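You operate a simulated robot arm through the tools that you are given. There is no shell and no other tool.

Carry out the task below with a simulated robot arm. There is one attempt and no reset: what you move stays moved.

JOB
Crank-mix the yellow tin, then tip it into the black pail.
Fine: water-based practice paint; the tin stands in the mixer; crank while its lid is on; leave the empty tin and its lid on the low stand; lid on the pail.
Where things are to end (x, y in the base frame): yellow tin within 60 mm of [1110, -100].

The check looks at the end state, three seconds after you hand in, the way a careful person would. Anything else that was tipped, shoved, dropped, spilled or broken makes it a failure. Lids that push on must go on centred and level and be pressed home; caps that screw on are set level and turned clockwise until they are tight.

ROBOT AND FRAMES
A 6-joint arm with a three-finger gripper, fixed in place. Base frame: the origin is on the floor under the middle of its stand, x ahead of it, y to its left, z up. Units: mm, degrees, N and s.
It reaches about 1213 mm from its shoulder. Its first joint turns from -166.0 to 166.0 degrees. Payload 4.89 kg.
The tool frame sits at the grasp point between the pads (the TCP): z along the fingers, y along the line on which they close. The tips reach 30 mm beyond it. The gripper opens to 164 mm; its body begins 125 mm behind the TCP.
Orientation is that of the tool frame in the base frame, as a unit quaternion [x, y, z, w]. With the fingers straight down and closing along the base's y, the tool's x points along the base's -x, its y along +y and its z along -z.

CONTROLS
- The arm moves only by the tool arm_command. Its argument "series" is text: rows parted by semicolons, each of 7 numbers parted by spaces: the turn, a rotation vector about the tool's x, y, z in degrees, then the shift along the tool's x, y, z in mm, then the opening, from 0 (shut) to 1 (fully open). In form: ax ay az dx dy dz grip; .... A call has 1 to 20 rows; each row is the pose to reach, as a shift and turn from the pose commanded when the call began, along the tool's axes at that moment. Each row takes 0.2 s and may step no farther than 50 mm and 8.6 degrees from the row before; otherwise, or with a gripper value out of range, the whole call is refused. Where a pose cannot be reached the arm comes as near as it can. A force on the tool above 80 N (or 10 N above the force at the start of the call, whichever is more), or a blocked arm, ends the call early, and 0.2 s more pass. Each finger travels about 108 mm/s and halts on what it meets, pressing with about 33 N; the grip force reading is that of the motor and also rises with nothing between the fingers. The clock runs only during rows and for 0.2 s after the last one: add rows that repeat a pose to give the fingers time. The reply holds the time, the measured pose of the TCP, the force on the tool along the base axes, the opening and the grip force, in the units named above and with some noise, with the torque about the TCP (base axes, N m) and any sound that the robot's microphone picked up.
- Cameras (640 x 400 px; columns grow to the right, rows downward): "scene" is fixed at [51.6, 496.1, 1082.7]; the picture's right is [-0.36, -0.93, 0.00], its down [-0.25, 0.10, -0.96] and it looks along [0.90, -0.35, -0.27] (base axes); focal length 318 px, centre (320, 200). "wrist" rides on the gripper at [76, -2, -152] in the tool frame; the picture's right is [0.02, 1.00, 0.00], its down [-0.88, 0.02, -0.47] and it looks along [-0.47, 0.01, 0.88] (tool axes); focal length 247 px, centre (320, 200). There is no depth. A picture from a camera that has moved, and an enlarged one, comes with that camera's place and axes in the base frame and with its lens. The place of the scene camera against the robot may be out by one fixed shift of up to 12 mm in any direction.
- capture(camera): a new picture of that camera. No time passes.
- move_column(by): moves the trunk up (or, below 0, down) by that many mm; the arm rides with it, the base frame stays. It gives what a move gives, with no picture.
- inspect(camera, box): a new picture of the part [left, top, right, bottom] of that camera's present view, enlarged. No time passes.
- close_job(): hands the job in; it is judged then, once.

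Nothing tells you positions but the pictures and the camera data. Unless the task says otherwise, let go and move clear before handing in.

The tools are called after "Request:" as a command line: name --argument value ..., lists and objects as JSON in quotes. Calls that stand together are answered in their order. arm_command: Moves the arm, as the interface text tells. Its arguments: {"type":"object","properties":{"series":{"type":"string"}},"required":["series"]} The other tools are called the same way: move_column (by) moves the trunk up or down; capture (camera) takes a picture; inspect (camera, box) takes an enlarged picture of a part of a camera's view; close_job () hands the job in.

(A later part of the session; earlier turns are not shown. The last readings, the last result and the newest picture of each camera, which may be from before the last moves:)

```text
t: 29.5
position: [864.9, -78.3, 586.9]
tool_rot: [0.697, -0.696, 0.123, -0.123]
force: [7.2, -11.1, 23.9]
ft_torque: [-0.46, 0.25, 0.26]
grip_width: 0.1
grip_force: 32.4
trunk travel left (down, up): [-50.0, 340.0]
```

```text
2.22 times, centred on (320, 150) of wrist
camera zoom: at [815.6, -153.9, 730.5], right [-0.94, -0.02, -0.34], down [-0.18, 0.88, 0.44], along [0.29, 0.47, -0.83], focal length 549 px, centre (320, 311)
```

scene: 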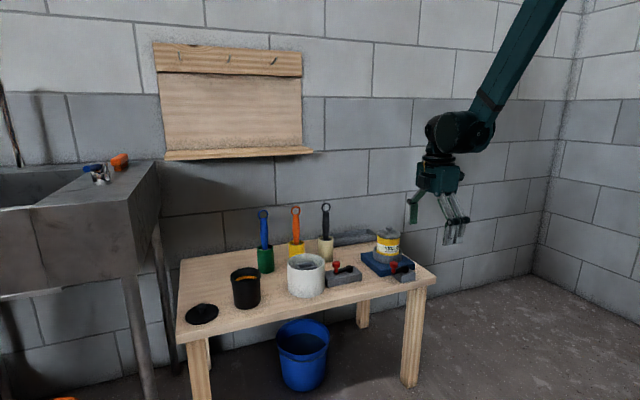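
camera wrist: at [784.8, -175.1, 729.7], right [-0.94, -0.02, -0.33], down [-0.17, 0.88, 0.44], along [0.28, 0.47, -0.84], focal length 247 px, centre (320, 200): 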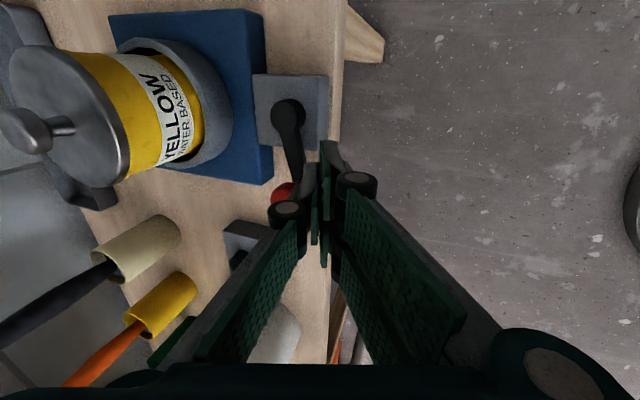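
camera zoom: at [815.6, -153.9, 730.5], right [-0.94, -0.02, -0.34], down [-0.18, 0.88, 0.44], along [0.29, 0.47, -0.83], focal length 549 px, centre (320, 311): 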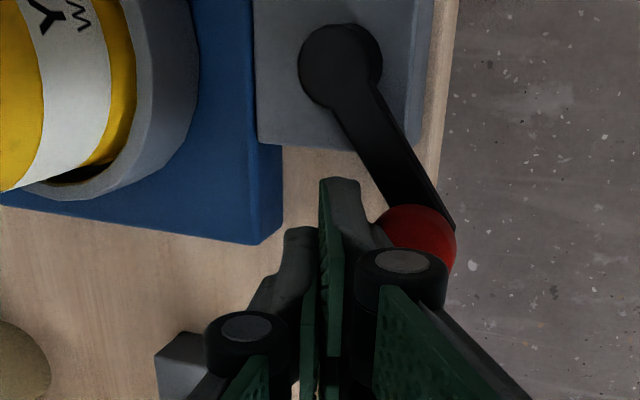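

Counter-clockwise works: the crank arm has swung to about 130° with modest force. I'll carry on round the robot side, keeping contact behind the knob.

Request:
arm_command --series "0 0 0 1 8 -2.9 0; 0 0 0 1 15.5 -5.6 0; 0 0 0 5 23 -8.4 0; 0 0 0 9 30.6 -11.1 0; 0 0 0 18 32.4 -11.8 0; 0 0 0 27 34.3 -12.5 0; 0 0 0 37 35.3 -12.8 0; 0 0 0 47 36.2 -13.2 0; 0 0 0 55 38.1 -13.9 0; 0 0 0 63 40 -14.5 0; 0 0 0 72 44.7 -16.2 0; 0 0 0 81 49.4 -18 0"

Request:
inspect --camera "wrist" --box '[200, 60, 440, 240]'

Request:
inspect --camera "scene" --box '[350, 200, 470, 290]'

```text
t: 30.2
position: [848.4, -83.0, 586.6]
tool_rot: [0.696, -0.695, 0.126, -0.124]
force: [6.6, -4.0, 10.9]
ft_torque: [-0.21, 0.08, 0.25]
grip_width: 0.1
grip_force: 32.9
trunk travel left (down, up): [-50.0, 340.0]
stopped in row 3: the force on the tool passed its limit at 87 N (the readings are from after the stop); the commanded pose is now the measured one
```

```text
2.22 times, centred on (320, 150) of wrist
camera zoom: at [797.1, -158.3, 730.5], right [-0.94, -0.02, -0.35], down [-0.18, 0.88, 0.43], along [0.3, 0.47, -0.83], focal length 549 px, centre (320, 311)
```

zoom: 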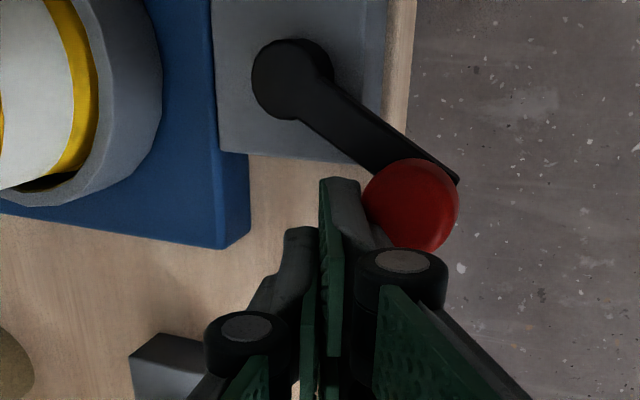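

```text
4.44 times, centred on (410, 245) of scene
camera zoom: at [51.6, 496.1, 1082.7], right [-0.36, -0.93, 0.0], down [-0.25, 0.1, -0.96], along [0.9, -0.35, -0.27], focal length 1414 px, centre (-80, 0)
```

zoom: 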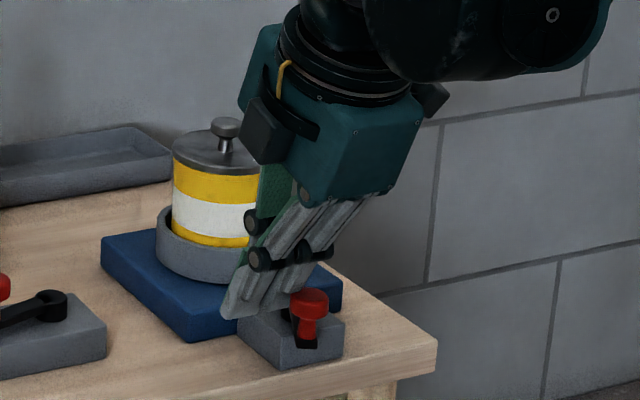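

The tin turns with the crank (its label has rotated) and the knob is now at about 149°. The crank drags more when pushed fast, so I'll continue in smaller steps.

Request:
arm_command --series "0 0 0 2.5 3.8 -1.4 0; 0 0 0 5.5 7.5 -2.7 0; 0 0 0 9.5 10.3 -3.8 0; 0 0 0 13.5 13.2 -4.8 0; 0 0 0 17.5 15 -5.5 0; 0 0 0 22.5 16.9 -6.2 0; 0 0 0 27.5 17.9 -6.5 0; 0 0 0 32.5 18.8 -6.8 0; 0 0 0 37.5 19.7 -7.2 0; 0 0 0 42.5 20.7 -7.5 0; 0 0 0 47.5 21.6 -7.9 0; 0 0 0 52.5 22.6 -8.2 0; 0 0 0 57.5 24.4 -8.9 0; 0 0 0 62.5 26.3 -9.6 0"

Request:
inspect --camera "wrist" --box '[200, 60, 440, 240]'

```text
t: 31.0
position: [838.6, -93.1, 586.9]
tool_rot: [-0.695, 0.696, -0.128, 0.124]
force: [-0.7, -0.5, -1.2]
ft_torque: [0.02, -0.06, 0.02]
grip_width: 0.0
grip_force: 33.2
trunk travel left (down, up): [-50.0, 340.0]
stopped in row 3: the force on the tool passed its limit at 84 N (the readings are from after the stop); the commanded pose is now the measured one
```

```text
2.22 times, centred on (320, 150) of wrist
camera zoom: at [788.5, -167.3, 730.3], right [-0.94, -0.02, -0.35], down [-0.18, 0.88, 0.43], along [0.3, 0.47, -0.83], focal length 549 px, centre (320, 311)
```

zoom: 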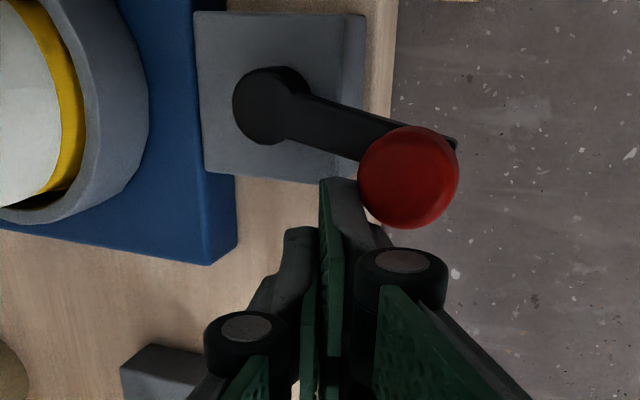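

The knob is at about 167° and the last spike came from pushing it along its arm rather than round. I'll go behind it on the +y side and push straight in −y, where the motion is along its path.

Request:
arm_command --series "0 0 0 -15.6 0 0 0; 0 0 0 -15.6 17 -6.2 0; 0 0 0 -11.6 17 -6.2 0; 0 0 0 -5.6 17 -6.2 0; 0 0 0 1.4 17 -6.2 0; 0 0 0 8.4 17 -6.2 0; 0 0 0 15.4 17 -6.2 0; 0 0 0 22.4 16.1 -5.8 0; 0 0 0 29.4 15.1 -5.5 0; 0 0 0 36.4 13.3 -4.8 0; 0 0 0 42.4 10.4 -3.8 0; 0 0 0 48.4 6.7 -2.4 0; 0 0 0 52.4 2.9 -1.1 0; 0 0 0 56.4 -0.8 0.3 0; 0 0 0 59.4 -3.7 1.3 0"

Request:
inspect --camera "wrist" --box '[200, 60, 440, 240]'

```text
t: 34.2
position: [843.8, -150.8, 586.3]
tool_rot: [0.696, -0.696, 0.128, -0.125]
force: [-0.3, -0.3, 0.8]
ft_torque: [0.03, 0.0, 0.01]
grip_width: 0.2
grip_force: 33.4
trunk travel left (down, up): [-50.0, 340.0]
```

```text
2.22 times, centred on (320, 150) of wrist
camera zoom: at [792.3, -227.2, 730.4], right [-0.94, -0.02, -0.35], down [-0.18, 0.88, 0.43], along [0.3, 0.47, -0.83], focal length 549 px, centre (320, 311)
```

zoom: 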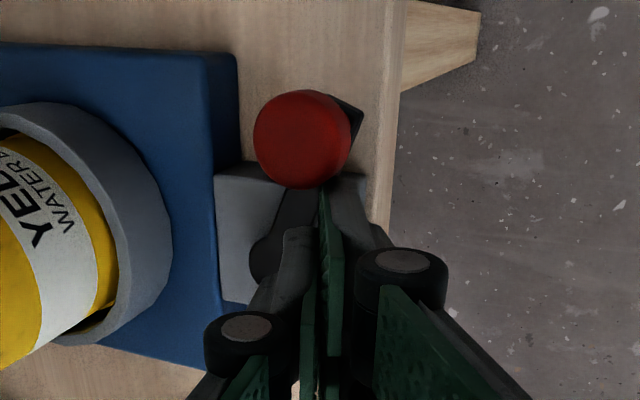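

Clean push: the knob is now at about 248° with no force spike. Next I'll come round to its robot side and push it +x toward the tin side, then set up below it for the far-side push.

Request:
arm_command --series "0 0 0 0 29.4 -10.7 0; 0 0 0 44.7 31.3 -11.4 0; 0 0 0 46.7 23.8 -8.7 0; 0 0 0 47.7 16.3 -5.9 0; 0 0 0 47.7 7.8 -2.8 0; 0 0 0 47.7 -0.7 0.2 0; 0 0 0 47.7 -9.1 3.3 0; 0 0 0 46.7 -17.6 6.4 0; 0 0 0 45.7 -25.1 9.1 0; 0 0 0 43.7 -32.6 11.9 0; 0 0 0 41.7 -39.2 14.3 0; 0 0 0 39.7 -44.8 16.3 0; 0 0 0 39.7 -44.8 16.3 0; 0 0 0 66.7 -44.8 16.3 0; 0 0 0 66.7 -61.8 22.5 0; 0 0 0 66.7 -61.8 22.5 0"

Request:
inspect --camera "wrist" --box '[120, 40, 440, 240]'

Request:
inspect --camera "scene" --box '[350, 200, 470, 290]'

```text
t: 35.6
position: [831.0, -199.2, 586.2]
tool_rot: [0.697, -0.696, 0.124, -0.121]
force: [-28.6, 2.6, -1.6]
ft_torque: [0.06, 0.54, 0.06]
grip_width: 0.0
grip_force: 33.0
trunk travel left (down, up): [-50.0, 340.0]
stopped in row 6: the force on the tool passed its limit at 98 N (the readings are from after the stop); the commanded pose is now the measured one
```

```text
2.00 times, centred on (280, 140) of wrist
camera zoom: at [781.2, -274.6, 730.6], right [-0.94, -0.02, -0.34], down [-0.18, 0.88, 0.43], along [0.29, 0.47, -0.83], focal length 494 px, centre (400, 320)
```

zoom: 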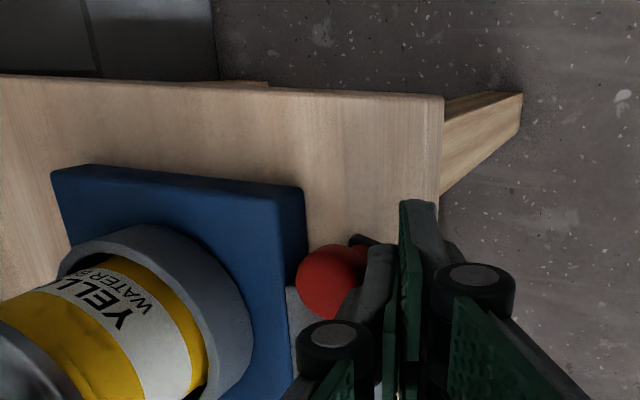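

```text
4.44 times, centred on (410, 245) of scene
camera zoom: at [51.6, 496.1, 1082.7], right [-0.36, -0.93, 0.0], down [-0.25, 0.1, -0.96], along [0.9, -0.35, -0.27], focal length 1414 px, centre (-80, 0)
```

zoom: 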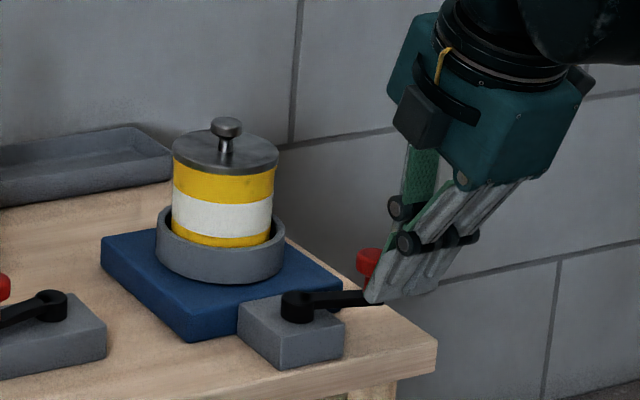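

The +x push stalled at about 256° when I sped up, though the knob did move. I'll repeat it more slowly to see whether it keeps turning.

Request:
arm_command --series "0 0 0 0 -1.9 0.7 0; 0 0 0 0 -3.8 1.4 0; 0 0 0 0 -5.6 2.1 0; 0 0 0 0 -7.5 2.7 0; 0 0 0 0 -9.4 3.4 0; 0 0 0 0 -11.3 4.1 0; 0 0 0 0 -13.2 4.8 0; 0 0 0 0 -15 5.5 0; 0 0 0 0 -15 5.5 0"

Request:
inspect --camera "wrist" --box '[120, 40, 440, 240]'

```text
t: 36.2
position: [831.1, -199.8, 585.9]
tool_rot: [0.697, -0.697, 0.122, -0.118]
force: [-25.0, 1.8, -6.8]
ft_torque: [0.05, 0.57, 0.08]
grip_width: 0.0
grip_force: 32.9
trunk travel left (down, up): [-50.0, 340.0]
stopped in row 3: the force on the tool passed its limit at 85 N (the readings are from after the stop); the commanded pose is now the measured one
```

```text
2.00 times, centred on (280, 140) of wrist
camera zoom: at [782.3, -274.6, 730.0], right [-0.94, -0.02, -0.33], down [-0.17, 0.88, 0.43], along [0.29, 0.47, -0.84], focal length 494 px, centre (400, 320)
```

zoom: 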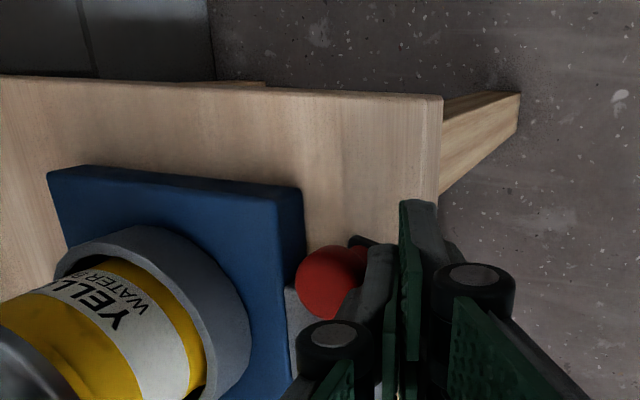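

The crank stops hard here at about 256°, and it began hard against the other stop at about 105°. So it is a lever with roughly 150° of travel, all on the side away from the tin, and I can grip its knob and swing it fully back and forth several times. I'll lift off, straighten up and part the fingers.

Request:
arm_command --series "0 0 0 0 -2 -38 0; 0 0 0 0 -19.2 -78.1 0; -6.5 0 0 0 -19.2 -78.1 0.2; -13 0 0 0 -19.2 -78.1 0.43; -19.5 0 0 0 -19.2 -78.1 0.43; -19.5 0 0 0 -19.2 -78.1 0.43; -19.5 0 0 0 -19.2 -78.1 0.43"

Request:
capture --camera "wrist"

Request:
inspect --camera "scene" --box '[350, 180, 490, 290]'

```text
t: 37.8
position: [826.5, -199.5, 665.1]
tool_rot: [-0.706, 0.708, -0.004, -0.002]
force: [-0.2, -0.1, 0.6]
ft_torque: [-0.01, -0.02, -0.01]
grip_width: 70.5
grip_force: 0.0
trunk travel left (down, up): [-50.0, 340.0]
```

```text
taken
camera wrist: at [826.1, -274.0, 818.4], right [-1.0, -0.02, 0.0], down [-0.02, 0.88, 0.47], along [-0.01, 0.47, -0.88], focal length 247 px, centre (320, 200)
```

wrist: 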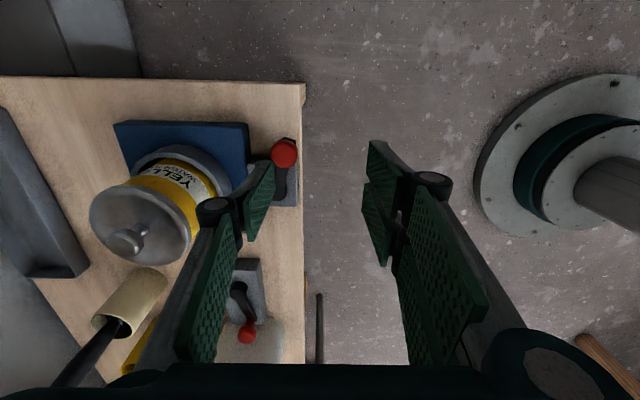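

```text
3.64 times, centred on (420, 235) of scene
camera zoom: at [51.6, 496.1, 1082.7], right [-0.36, -0.93, 0.0], down [-0.25, 0.1, -0.96], along [0.9, -0.35, -0.27], focal length 1157 px, centre (-44, 73)
```

zoom: 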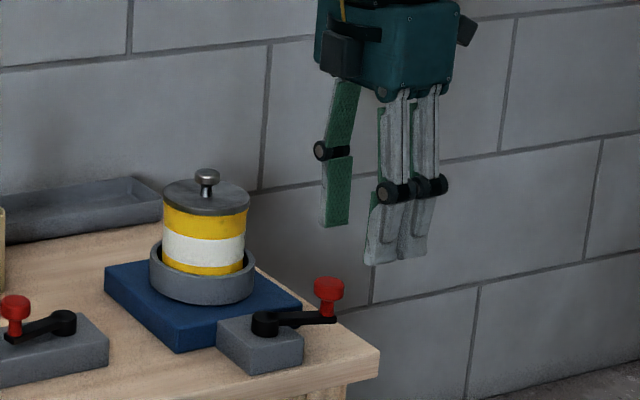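

Knob now at about (861, -198). I'll centre over it, descend and close on it.

Request:
arm_command --series "0 0 0 -2 -34.5 10 0.43; 0 0 0 -2 -34.5 45 0.43; 0 0 0 -2 -34.5 70 0.43; 0 0 0 -2 -34.5 87 0.43; 0 0 0 -2 -34.5 87 0.43"

Request:
capture --camera "wrist"

Request:
inspect --camera "scene" --box '[370, 180, 490, 290]'

```text
t: 39.0
position: [862.2, -197.1, 577.3]
tool_rot: [-0.706, 0.708, -0.004, 0.0]
force: [-0.9, 0.4, 0.8]
ft_torque: [-0.05, -0.04, -0.03]
grip_width: 70.6
grip_force: 0.1
trunk travel left (down, up): [-50.0, 340.0]
```

```text
taken
camera wrist: at [863.0, -271.5, 730.2], right [-1.0, -0.02, 0.0], down [-0.02, 0.88, 0.47], along [-0.01, 0.47, -0.88], focal length 247 px, centre (320, 200)
```

wrist: 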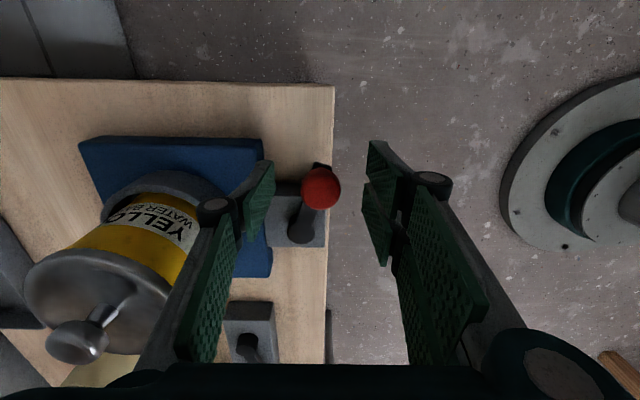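

```text
3.64 times, centred on (430, 235) of scene
camera zoom: at [51.6, 496.1, 1082.7], right [-0.36, -0.93, 0.0], down [-0.25, 0.1, -0.96], along [0.9, -0.35, -0.27], focal length 1157 px, centre (-80, 73)
```

zoom: 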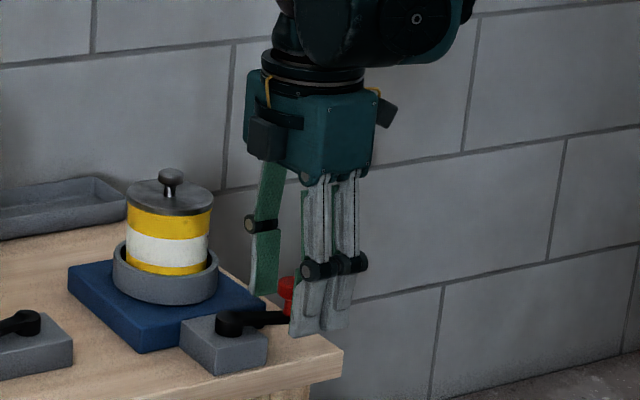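

Request:
arm_command --series "0 0 0 0 0 0 0.3; 0 0 0 0 0 0 0.15; 0 0 0 0 0 0 0; 0 0 0 0 0 0 0; 0 0 0 0 0 0 0"

Request:
capture --camera "wrist"

```text
t: 40.2
position: [860.6, -197.8, 577.0]
tool_rot: [-0.707, 0.707, -0.003, -0.001]
force: [1.9, -1.4, -3.0]
ft_torque: [0.0, -0.05, -0.1]
grip_width: 25.1
grip_force: 44.8
trunk travel left (down, up): [-50.0, 340.0]
```

```text
taken
camera wrist: at [863.2, -271.6, 730.2], right [-1.0, -0.02, 0.0], down [-0.02, 0.88, 0.47], along [-0.01, 0.47, -0.88], focal length 247 px, centre (320, 200)
```

wrist: 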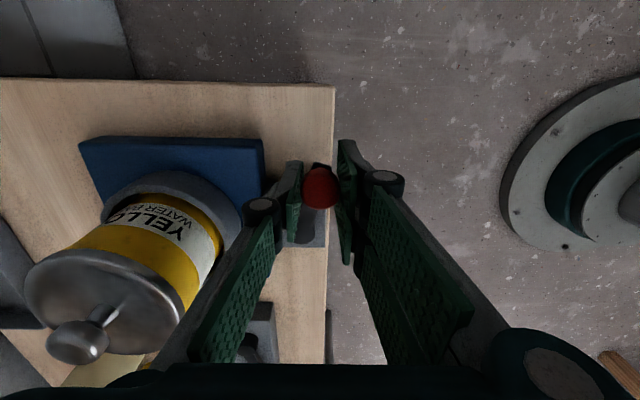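

The knob is firmly held at 25 mm. I'll swing it back clockwise about the hub through nearly the whole travel, turning the wrist with it.

Request:
arm_command --series "0 0 8 -2.84 7.66 0 0; 0 0 16 -6.73 14.85 0 0; 0 0 24 -11.57 21.43 0 0; 0 0 32 -17.28 27.27 0 0; 0 0 40 -23.75 32.26 0 0; 0 0 48 -30.86 36.31 0 0; 0 0 56 -38.45 39.32 0 0; 0 0 64 -46.39 41.25 0 0; 0 0 72 -54.53 42.05 0 0; 0 0 80 -62.69 41.71 0 0; 0 0 88 -70.73 40.24 0 0; 0 0 96 -78.48 37.67 0 0; 0 0 104 -85.81 34.04 0 0; 0 0 112 -92.55 29.43 0 0; 0 0 120 -98.59 23.92 0 0; 0 0 128 -103.8 17.63 0 0; 0 0 136 -108.09 10.67 0 0; 0 0 144 -111.37 3.19 0 0; 0 0 144 -111.37 3.19 0 0"

Request:
capture --camera "wrist"

Request:
inspect --camera "scene" --box '[350, 190, 470, 290]'

```text
t: 44.2
position: [857.7, -85.2, 578.4]
tool_rot: [0.454, 0.891, -0.002, 0.002]
force: [-12.0, 35.6, -19.0]
ft_torque: [0.4, 0.14, 0.1]
grip_width: 25.5
grip_force: 44.7
trunk travel left (down, up): [-50.0, 340.0]
```

```text
taken
camera wrist: at [810.7, -22.2, 729.8], right [0.8, 0.6, 0.0], down [0.53, -0.7, 0.48], along [0.29, -0.38, -0.88], focal length 247 px, centre (320, 200)
```

wrist: 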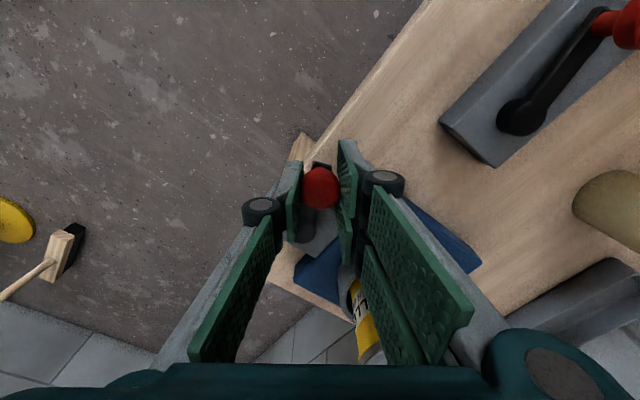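

```text
4.00 times, centred on (410, 240) of scene
camera zoom: at [51.6, 496.1, 1082.7], right [-0.36, -0.93, 0.0], down [-0.25, 0.1, -0.96], along [0.9, -0.35, -0.27], focal length 1272 px, centre (-40, 40)
```

zoom: 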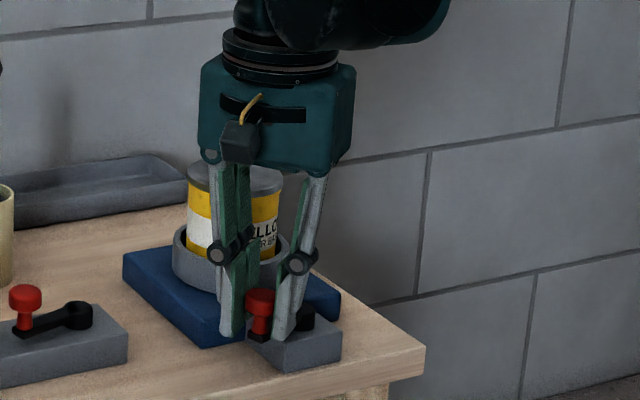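

A full return stroke worked, with the knob now at about 109° and the tin turning back. The hub is better placed at (877.5, -139.8); I'll swing forward again with that correction.

Request:
arm_command --series "0 0 -8 4.16 -6.82 0 0; 0 0 -16 4.84 -15.18 0 0; 0 0 -24 4.34 -23.54 0 0; 0 0 -32 2.69 -31.76 0 0; 0 0 -40 -0.11 -39.68 0 0; 0 0 -48 -3.96 -47.12 0 0; 0 0 -56 -8.82 -53.96 0 0; 0 0 -64 -14.58 -60.05 0 0; 0 0 -72 -21.13 -65.28 0 0; 0 0 -80 -28.34 -69.55 0 0; 0 0 -88 -36.09 -72.78 0 0; 0 0 -96 -44.2 -74.89 0 0; 0 0 -104 -52.54 -75.86 0 0; 0 0 -112 -60.91 -75.65 0 0; 0 0 -120 -69.19 -74.28 0 0; 0 0 -128 -77.19 -71.78 0 0; 0 0 -136 -84.76 -68.18 0 0; 0 0 -142 -90.08 -64.82 0 0; 0 0 -142 -90.08 -64.82 0 0"

Request:
inspect --camera "scene" --box '[350, 190, 470, 290]'

```text
t: 48.2
position: [856.0, -199.9, 578.2]
tool_rot: [-0.695, 0.719, -0.003, -0.001]
force: [7.9, 10.9, -15.3]
ft_torque: [-0.1, -0.08, -0.18]
grip_width: 26.1
grip_force: 44.4
trunk travel left (down, up): [-50.0, 340.0]
```

```text
4.00 times, centred on (410, 240) of scene
camera zoom: at [51.6, 496.1, 1082.7], right [-0.36, -0.93, 0.0], down [-0.25, 0.1, -0.96], along [0.9, -0.35, -0.27], focal length 1272 px, centre (-40, 40)
```

zoom: 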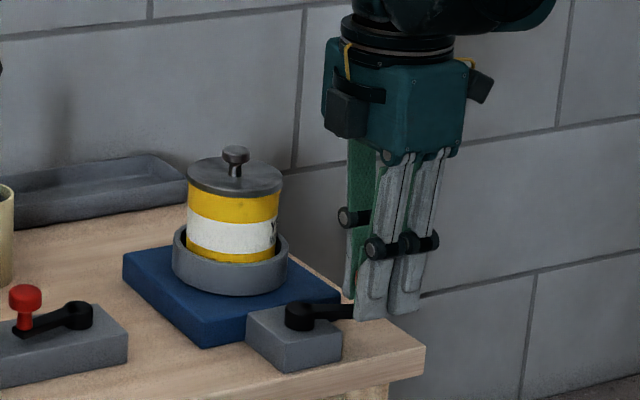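

Request:
arm_command --series "0 0 6 -2.11 5.93 0 0; 0 0 14 -5.87 13.42 0 0; 0 0 22 -10.63 20.32 0 0; 0 0 30 -16.31 26.5 0 0; 0 0 38 -22.77 31.81 0 0; 0 0 46 -29.94 36.19 0 0; 0 0 54 -37.63 39.52 0 0; 0 0 62 -45.72 41.74 0 0; 0 0 70 -54.03 42.82 0 0; 0 0 78 -62.42 42.74 0 0; 0 0 86 -70.71 41.48 0 0; 0 0 94 -78.74 39.08 0 0; 0 0 102 -86.36 35.6 0 0; 0 0 110 -93.43 31.08 0 0; 0 0 118 -99.8 25.62 0 0; 0 0 126 -105.34 19.34 0 0; 0 0 134 -109.96 12.34 0 0; 0 0 142 -113.55 4.76 0 0; 0 0 142 -113.55 4.76 0 0"

Request:
inspect --camera "scene" --box '[350, 190, 470, 290]'

```text
t: 52.2
position: [854.9, -83.9, 577.4]
tool_rot: [0.456, 0.89, -0.002, 0.004]
force: [-1.8, 23.4, -2.0]
ft_torque: [0.26, 0.07, 0.33]
grip_width: 26.1
grip_force: 45.3
trunk travel left (down, up): [-50.0, 340.0]
```

```text
4.00 times, centred on (410, 240) of scene
camera zoom: at [51.6, 496.1, 1082.7], right [-0.36, -0.93, 0.0], down [-0.25, 0.1, -0.96], along [0.9, -0.35, -0.27], focal length 1272 px, centre (-40, 40)
```

zoom: 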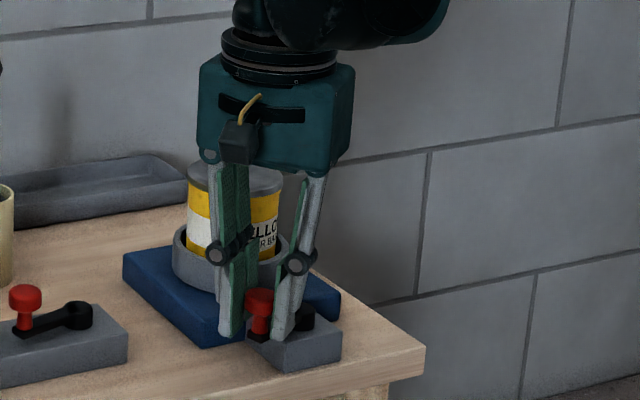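

Strokes are going smoothly. I'll keep swinging the crank fully back and forth.

Request:
arm_command --series "0 0 -8 3.4 -4.5 0 0; 0 0 -16 4 -12.9 0 0; 0 0 -24 3.5 -21.2 0 0; 0 0 -32 1.9 -29.5 0 0; 0 0 -40 -0.9 -37.4 0 0; 0 0 -48 -4.8 -44.8 0 0; 0 0 -56 -9.6 -51.7 0 0; 0 0 -64 -15.4 -57.8 0 0; 0 0 -72 -21.9 -63 0 0; 0 0 -80 -29.1 -67.3 0 0; 0 0 -88 -36.9 -70.5 0 0; 0 0 -96 -45 -72.6 0 0; 0 0 -104 -53.3 -73.6 0 0; 0 0 -112 -61.7 -73.4 0 0; 0 0 -120 -70 -72 0 0; 0 0 -128 -78 -69.5 0 0; 0 0 -136 -85.6 -65.9 0 0; 0 0 -142 -90.9 -62.5 0 0; 0 0 -142 -90.9 -62.5 0 0"

Request:
arm_command --series "0 0 6 -2.11 5.93 0 0; 0 0 14 -5.87 13.42 0 0; 0 0 22 -10.63 20.32 0 0; 0 0 30 -16.31 26.5 0 0; 0 0 38 -22.77 31.81 0 0; 0 0 46 -29.94 36.19 0 0; 0 0 54 -37.63 39.52 0 0; 0 0 62 -45.72 41.74 0 0; 0 0 70 -54.03 42.82 0 0; 0 0 78 -62.42 42.74 0 0; 0 0 86 -70.71 41.48 0 0; 0 0 94 -78.74 39.08 0 0; 0 0 102 -86.36 35.6 0 0; 0 0 110 -93.43 31.08 0 0; 0 0 118 -99.8 25.62 0 0; 0 0 126 -105.34 19.34 0 0; 0 0 134 -109.96 12.34 0 0; 0 0 142 -113.55 4.76 0 0; 0 0 142 -113.55 4.76 0 0"

Request:
inspect --camera "scene" --box '[350, 190, 470, 290]'

```text
t: 56.2
position: [858.9, -195.1, 578.2]
tool_rot: [-0.694, 0.72, -0.003, 0.0]
force: [-14.1, -43.9, 2.0]
ft_torque: [-0.7, 0.08, -0.01]
grip_width: 25.9
grip_force: 44.9
trunk travel left (down, up): [-50.0, 340.0]
```

```text
t: 60.2
position: [858.8, -83.0, 576.4]
tool_rot: [0.455, 0.89, -0.002, 0.002]
force: [15.7, -47.0, 7.0]
ft_torque: [-0.51, -0.14, 0.03]
grip_width: 25.7
grip_force: 44.8
trunk travel left (down, up): [-50.0, 340.0]
```

```text
4.00 times, centred on (410, 240) of scene
camera zoom: at [51.6, 496.1, 1082.7], right [-0.36, -0.93, 0.0], down [-0.25, 0.1, -0.96], along [0.9, -0.35, -0.27], focal length 1272 px, centre (-40, 40)
```

zoom: 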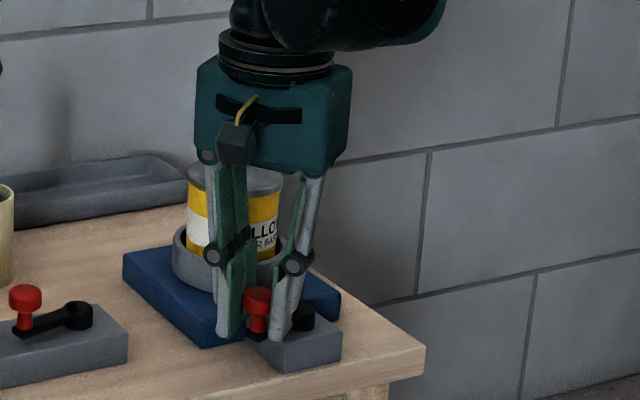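

Request:
arm_command --series "0 0 -8 -0.8 -9.3 0 0; 0 0 -16 -0.2 -17.7 0 0; 0 0 -24 -0.7 -26 0 0; 0 0 -32 -2.3 -34.3 0 0; 0 0 -40 -5.1 -42.2 0 0; 0 0 -48 -9 -49.6 0 0; 0 0 -56 -13.8 -56.5 0 0; 0 0 -64 -19.6 -62.6 0 0; 0 0 -72 -26.1 -67.8 0 0; 0 0 -80 -33.3 -72.1 0 0; 0 0 -88 -41.1 -75.3 0 0; 0 0 -96 -49.2 -77.4 0 0; 0 0 -104 -57.5 -78.4 0 0; 0 0 -112 -65.9 -78.2 0 0; 0 0 -120 -74.2 -76.8 0 0; 0 0 -128 -82.2 -74.3 0 0; 0 0 -136 -89.8 -70.7 0 0; 0 0 -142 -95.1 -67.3 0 0; 0 0 -142 -95.1 -67.3 0 0"

Request:
arm_command --series "0 0 6 -2.11 5.93 0 0; 0 0 14 -5.87 13.42 0 0; 0 0 22 -10.63 20.32 0 0; 0 0 30 -16.31 26.5 0 0; 0 0 38 -22.77 31.81 0 0; 0 0 46 -29.94 36.19 0 0; 0 0 54 -37.63 39.52 0 0; 0 0 62 -45.72 41.74 0 0; 0 0 70 -54.03 42.82 0 0; 0 0 78 -62.42 42.74 0 0; 0 0 86 -70.71 41.48 0 0; 0 0 94 -78.74 39.08 0 0; 0 0 102 -86.36 35.6 0 0; 0 0 110 -93.43 31.08 0 0; 0 0 118 -99.8 25.62 0 0; 0 0 126 -105.34 19.34 0 0; 0 0 134 -109.96 12.34 0 0; 0 0 142 -113.55 4.76 0 0; 0 0 142 -113.55 4.76 0 0"

Request:
inspect --camera "scene" --box '[350, 190, 470, 290]'

```text
t: 64.2
position: [859.8, -194.8, 577.6]
tool_rot: [-0.694, 0.719, -0.003, -0.001]
force: [6.3, 17.3, 0.5]
ft_torque: [0.28, -0.05, -0.08]
grip_width: 25.4
grip_force: 44.4
trunk travel left (down, up): [-50.0, 340.0]
```

```text
t: 68.2
position: [859.1, -84.1, 578.6]
tool_rot: [0.456, 0.89, -0.002, 0.004]
force: [6.0, 2.0, 21.0]
ft_torque: [0.15, -0.05, 0.34]
grip_width: 25.7
grip_force: 44.6
trunk travel left (down, up): [-50.0, 340.0]
```

```text
4.00 times, centred on (410, 240) of scene
camera zoom: at [51.6, 496.1, 1082.7], right [-0.36, -0.93, 0.0], down [-0.25, 0.1, -0.96], along [0.9, -0.35, -0.27], focal length 1272 px, centre (-40, 40)
```

zoom: 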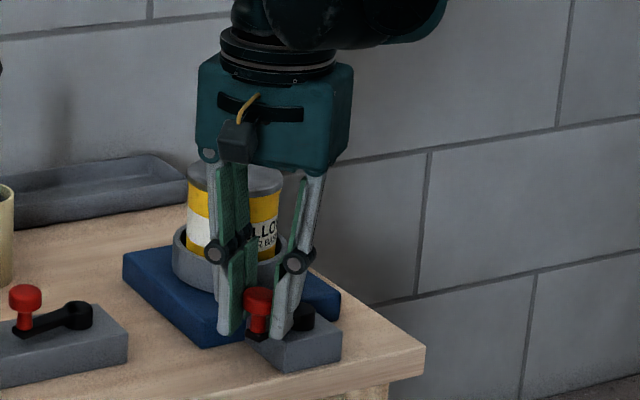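

Request:
arm_command --series "0 0 -8 4.16 -6.82 0 0; 0 0 -16 4.84 -15.18 0 0; 0 0 -24 4.34 -23.54 0 0; 0 0 -32 2.69 -31.76 0 0; 0 0 -40 -0.11 -39.68 0 0; 0 0 -48 -3.96 -47.12 0 0; 0 0 -56 -8.82 -53.96 0 0; 0 0 -64 -14.58 -60.05 0 0; 0 0 -72 -21.13 -65.28 0 0; 0 0 -80 -28.34 -69.55 0 0; 0 0 -88 -36.09 -72.78 0 0; 0 0 -96 -44.2 -74.89 0 0; 0 0 -104 -52.54 -75.86 0 0; 0 0 -112 -60.91 -75.65 0 0; 0 0 -120 -69.19 -74.28 0 0; 0 0 -128 -77.19 -71.78 0 0; 0 0 -136 -84.76 -68.18 0 0; 0 0 -142 -90.08 -64.82 0 0; 0 0 -145 -92.59 -62.92 0 0; 0 0 -145 -92.59 -62.92 0 0"

Request:
arm_command --series "0 0 8.5 -3.39 8.8 0 0; 0 0 17 -7.53 16.09 0 0; 0 0 25 -12.65 22.73 0 0; 0 0 33 -18.64 28.6 0 0; 0 0 41 -25.38 33.57 0 0; 0 0 49 -32.76 37.56 0 0; 0 0 57 -40.62 40.48 0 0; 0 0 65 -48.81 42.28 0 0; 0 0 73 -57.17 42.92 0 0; 0 0 81 -65.54 42.4 0 0; 0 0 89 -73.75 40.71 0 0; 0 0 97 -81.65 37.9 0 0; 0 0 105 -89.07 34.02 0 0; 0 0 113 -95.9 29.13 0 0; 0 0 121 -101.97 23.35 0 0; 0 0 129 -107.17 16.79 0 0; 0 0 137 -111.42 9.55 0 0; 0 0 145 -114.61 1.79 0 0; 0 0 148 -115.52 -1.21 0 0; 0 0 148 -115.52 -1.21 0 0"

Request:
inspect --camera "scene" --box '[350, 190, 470, 290]'

```text
t: 72.4
position: [862.6, -197.2, 577.6]
tool_rot: [0.712, -0.702, 0.003, 0.0]
force: [-7.4, -39.5, -24.5]
ft_torque: [-0.41, -0.14, -0.11]
grip_width: 25.7
grip_force: 44.9
trunk travel left (down, up): [-50.0, 340.0]
```

```text
t: 76.6
position: [861.2, -80.9, 577.3]
tool_rot: [0.479, 0.878, -0.002, 0.002]
force: [10.9, -51.1, -4.8]
ft_torque: [-0.51, -0.1, 0.11]
grip_width: 25.8
grip_force: 44.8
trunk travel left (down, up): [-50.0, 340.0]
```

```text
4.00 times, centred on (410, 240) of scene
camera zoom: at [51.6, 496.1, 1082.7], right [-0.36, -0.93, 0.0], down [-0.25, 0.1, -0.96], along [0.9, -0.35, -0.27], focal length 1272 px, centre (-40, 40)
```

zoom: 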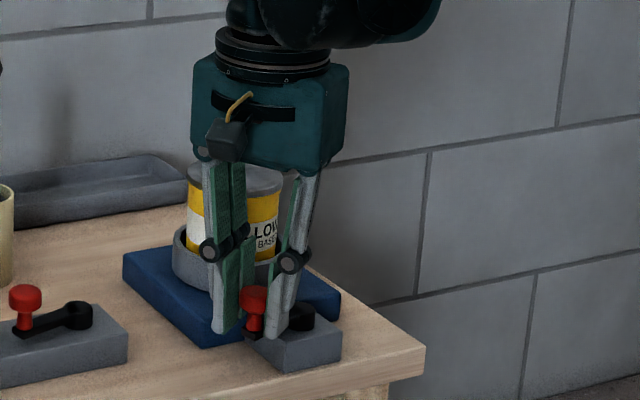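

The crank is back at its first stop after ten full strokes with the lid on, so the paint should be well mixed. I'll let go, rise clear and return to the straight-ahead wrist heading to look at the tin's lid.

Request:
arm_command --series "0 0 0 0 0 0 0.2; 0 0 0 0 0 0 0.45; 0 0 0 0 0 0 0.45; 0 0 0 0 0 -40 0.45; 0 0 0 0 0 -80 0.45; 0 0 0 0 0 -120 0.45; 0 0 -8 -10 0 -150 0.45; 0 0 -16 -22 0 -175 0.45; 0 0 -24 -34 0 -200 0.45; 0 0 -32 -46 0 -215 0.45; 0 0 -40 -58 0 -220 0.45; 0 0 -48 -70 0 -220 0.45; 0 0 -56 -70.7 0.8 -220 0.45; 0 0 -57.2 -70.7 0.8 -220 0.45; 0 0 -57.2 -70.7 0.8 -220 0.45"

Request:
capture --camera "wrist"

Request:
inspect --camera "scene" --box '[330, 200, 450, 300]'

```text
t: 79.8
position: [901.6, -137.7, 797.8]
tool_rot: [-0.001, 1.0, -0.003, 0.002]
force: [-0.4, 0.2, -0.2]
ft_torque: [-0.04, -0.01, -0.03]
grip_width: 73.7
grip_force: 0.0
trunk travel left (down, up): [-50.0, 340.0]
```

```text
taken
camera wrist: at [824.3, -137.9, 950.7], right [-0.02, 1.0, -0.01], down [0.88, 0.02, 0.48], along [0.48, 0.01, -0.88], focal length 247 px, centre (320, 200)
```

wrist: 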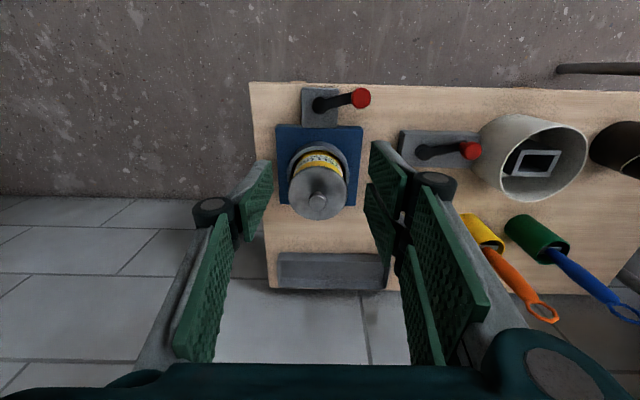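

```text
4.00 times, centred on (390, 250) of scene
camera zoom: at [51.6, 496.1, 1082.7], right [-0.36, -0.93, 0.0], down [-0.25, 0.1, -0.96], along [0.9, -0.35, -0.27], focal length 1272 px, centre (40, 0)
```

zoom: 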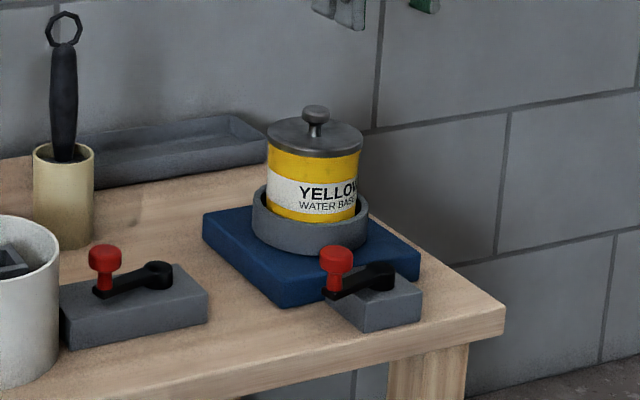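

Request:
inspect --camera "wrist" --box '[270, 130, 370, 230]'

Request:
inspect --camera "scene" --box '[370, 215, 410, 265]'

```text
4.00 times, centred on (320, 180) of wrist
camera zoom: at [824.3, -137.9, 950.7], right [-0.02, 1.0, -0.01], down [0.88, 0.02, 0.48], along [0.48, 0.01, -0.88], focal length 988 px, centre (320, 280)
```

zoom: 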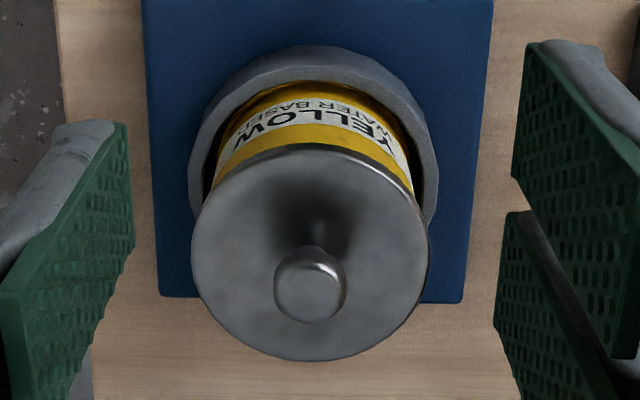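

```text
8.00 times, centred on (390, 240) of scene
camera zoom: at [51.6, 496.1, 1082.7], right [-0.36, -0.93, 0.0], down [-0.25, 0.1, -0.96], along [0.9, -0.35, -0.27], focal length 2544 px, centre (-240, -120)
```

zoom: 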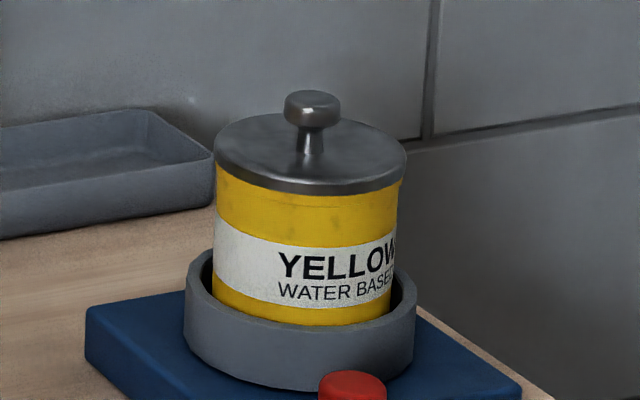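

The lid's button is at about (992, -138), top z≈650. I'll move over it and take a check picture before gripping.

Request:
arm_command --series "0 0 0 -45 0 10 0.45; 0 0 0 -90.4 -0.6 20 0.45; 0 0 0 -90.4 -0.6 55 0.45; 0 0 0 -90.4 -0.6 88 0.45; 0 0 0 -90.4 -0.6 88 0.45"

Request:
capture --camera "wrist"

Request:
inspect --camera "scene" --box '[340, 180, 440, 280]'

```text
t: 81.0
position: [990.0, -137.8, 712.2]
tool_rot: [-0.001, 1.0, -0.003, 0.002]
force: [-0.2, -0.6, 0.9]
ft_torque: [-0.01, -0.05, 0.01]
grip_width: 73.6
grip_force: 0.1
trunk travel left (down, up): [-50.0, 340.0]
```

```text
taken
camera wrist: at [912.1, -137.9, 864.0], right [-0.02, 1.0, -0.01], down [0.88, 0.02, 0.48], along [0.48, 0.01, -0.88], focal length 247 px, centre (320, 200)
```

wrist: 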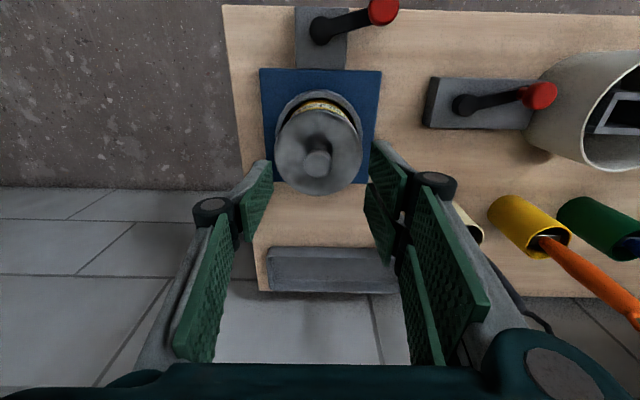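

```text
4.00 times, centred on (390, 230) of scene
camera zoom: at [51.6, 496.1, 1082.7], right [-0.36, -0.93, 0.0], down [-0.25, 0.1, -0.96], along [0.9, -0.35, -0.27], focal length 1272 px, centre (40, 80)
```

zoom: 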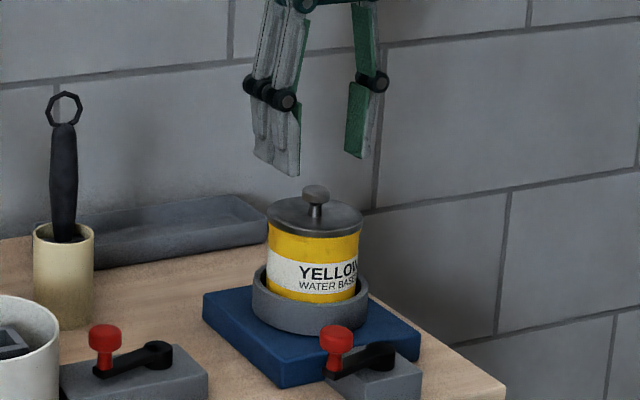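

Request:
inspect --camera "wrist" --box '[270, 110, 370, 210]'

```text
4.00 times, centred on (320, 160) of wrist
camera zoom: at [912.1, -137.9, 864.0], right [-0.02, 1.0, -0.01], down [0.88, 0.02, 0.48], along [0.48, 0.01, -0.88], focal length 988 px, centre (320, 360)
```

zoom: 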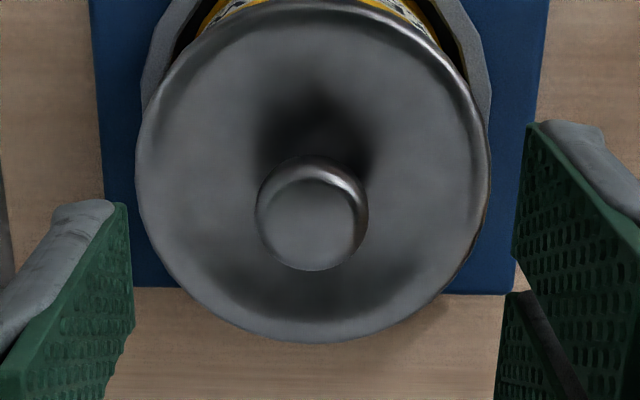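

Request:
arm_command --series "0 0 0 -3 -1.2 20 0.45; 0 0 0 -3 -1.2 38 0.45; 0 0 0 -3 -1.2 46 0.45; 0 0 0 -3 -1.2 52 0.45; 0 0 0 -3 -1.2 52 0.2; 0 0 0 -3 -1.2 52 0; 0 0 0 -3 -1.2 52 0; 0 0 0 -3 -1.2 52 0; 0 0 0 -3 -1.2 52 0"

Request:
inspect --camera "scene" --box '[340, 190, 440, 280]'

Request:
capture --camera "wrist"

```text
t: 83.0
position: [991.6, -139.6, 661.2]
tool_rot: [-0.001, 1.0, -0.004, 0.002]
force: [4.8, -18.7, 36.3]
ft_torque: [-0.7, -0.08, 0.0]
grip_width: 22.9
grip_force: 32.9
trunk travel left (down, up): [-50.0, 340.0]
```

```text
4.44 times, centred on (390, 235) of scene
camera zoom: at [51.6, 496.1, 1082.7], right [-0.36, -0.93, 0.0], down [-0.25, 0.1, -0.96], along [0.9, -0.35, -0.27], focal length 1414 px, centre (9, 44)
```

zoom: 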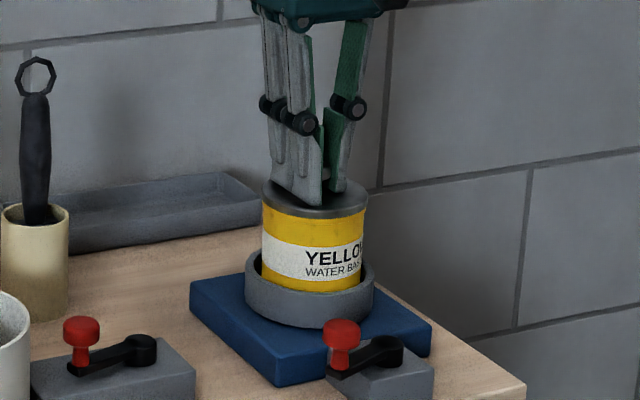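

```text
taken
camera wrist: at [915.3, -140.6, 812.9], right [-0.02, 1.0, -0.01], down [0.88, 0.02, 0.48], along [0.48, 0.01, -0.88], focal length 247 px, centre (320, 200)
```

wrist: 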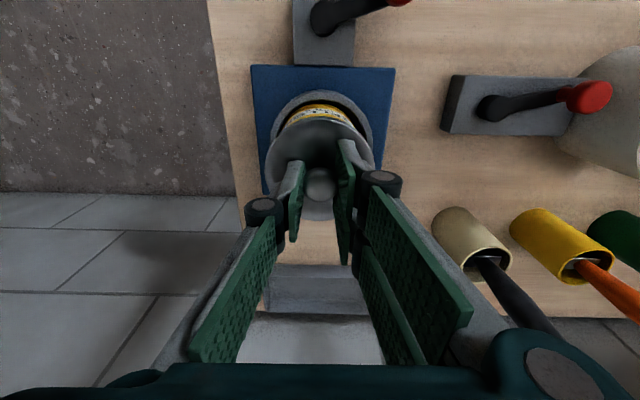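

The button is gripped (22.9 mm) with the tips resting on the lid. I'll lift slowly and see whether the lid comes off alone.

Request:
arm_command --series "0 0 0 0 0 -4 0; 0 0 0 0 0 -8 0; 0 0 0 0 0 -12 0; 0 0 0 0 0 -16 0; 0 0 0 0 0 -16 0"

Request:
inspect --camera "scene" --box '[340, 190, 440, 280]'

```text
t: 84.2
position: [994.4, -139.6, 673.6]
tool_rot: [-0.001, 1.0, -0.003, 0.002]
force: [0.5, -0.4, -0.7]
ft_torque: [0.03, 0.01, 0.03]
grip_width: 22.9
grip_force: 33.2
trunk travel left (down, up): [-50.0, 340.0]
heard: snap
```

```text
4.44 times, centred on (390, 235) of scene
camera zoom: at [51.6, 496.1, 1082.7], right [-0.36, -0.93, 0.0], down [-0.25, 0.1, -0.96], along [0.9, -0.35, -0.27], focal length 1414 px, centre (9, 44)
```

zoom: 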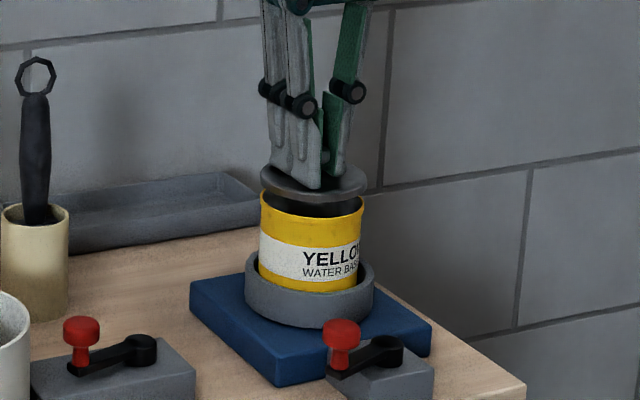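

The lid snapped off cleanly and the tin stayed in the mixer. I'll lift the lid and carry it to the free patch of table near (1032, -14), between mixer, second crank and cream cup, and check that spot from above.

Request:
arm_command --series "0 0 0 0 0 -40 0; 0 0 0 0 0 -80 0; 0 0 0 0 0 -105 0; 0 0 0 -12 42 -105 0; 0 0 0 -25 84 -105 0; 0 0 0 -38 125 -105 0; 0 0 0 -38 125 -105 0"

Request:
capture --camera "wrist"

Request:
capture --camera "scene"

```text
t: 85.8
position: [1031.5, -14.2, 781.3]
tool_rot: [-0.001, 1.0, -0.003, 0.001]
force: [0.7, -0.3, -1.3]
ft_torque: [0.12, -0.05, -0.02]
grip_width: 22.8
grip_force: 32.7
trunk travel left (down, up): [-50.0, 340.0]
```

```text
taken
camera wrist: at [955.0, -14.5, 932.6], right [-0.02, 1.0, -0.01], down [0.88, 0.02, 0.48], along [0.48, 0.01, -0.88], focal length 247 px, centre (320, 200)
```

wrist: 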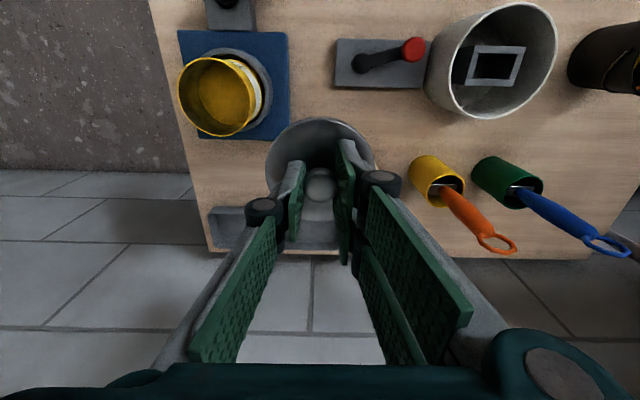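

```text
taken
```

scene: 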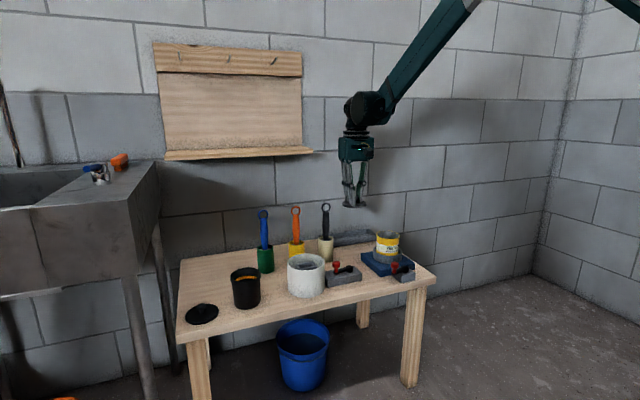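

Request:
inspect --camera "wrist" --box '[160, 20, 300, 160]'

Request:
inspect --camera "wrist" --box '[260, 0, 640, 260]'

Request:
inspect --camera "scene" --box '[330, 140, 430, 290]'

```text
2.86 times, centred on (230, 90) of wrist
camera zoom: at [955.0, -14.5, 932.6], right [-0.02, 1.0, -0.01], down [0.88, 0.02, 0.48], along [0.48, 0.01, -0.88], focal length 706 px, centre (577, 514)
```

zoom: 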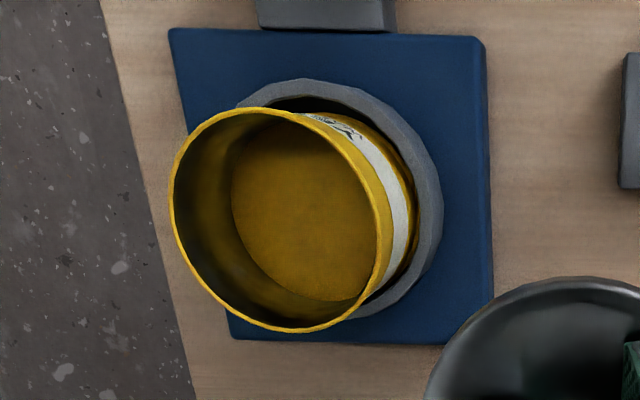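

```text
1.54 times, centred on (450, 130) of wrist
camera zoom: at [955.0, -14.5, 932.6], right [-0.02, 1.0, -0.01], down [0.88, 0.02, 0.48], along [0.48, 0.01, -0.88], focal length 380 px, centre (120, 308)
```

zoom: 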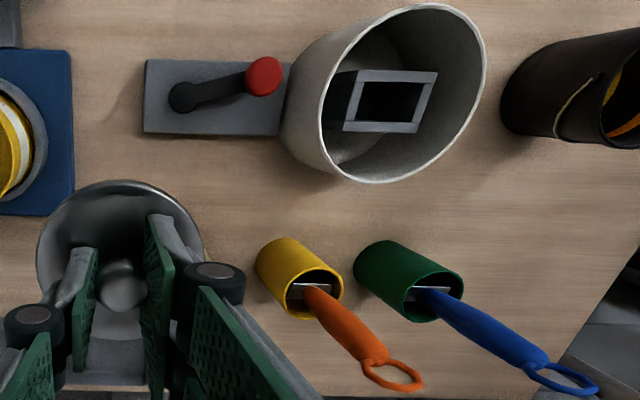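

```text
2.67 times, centred on (380, 215) of scene
camera zoom: at [51.6, 496.1, 1082.7], right [-0.36, -0.93, 0.0], down [-0.25, 0.1, -0.96], along [0.9, -0.35, -0.27], focal length 848 px, centre (160, 160)
```

zoom: 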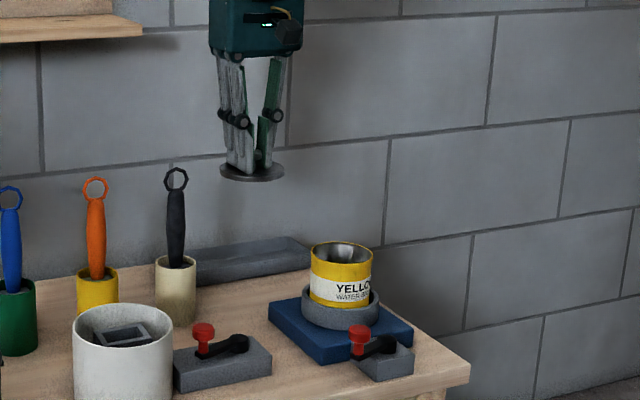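

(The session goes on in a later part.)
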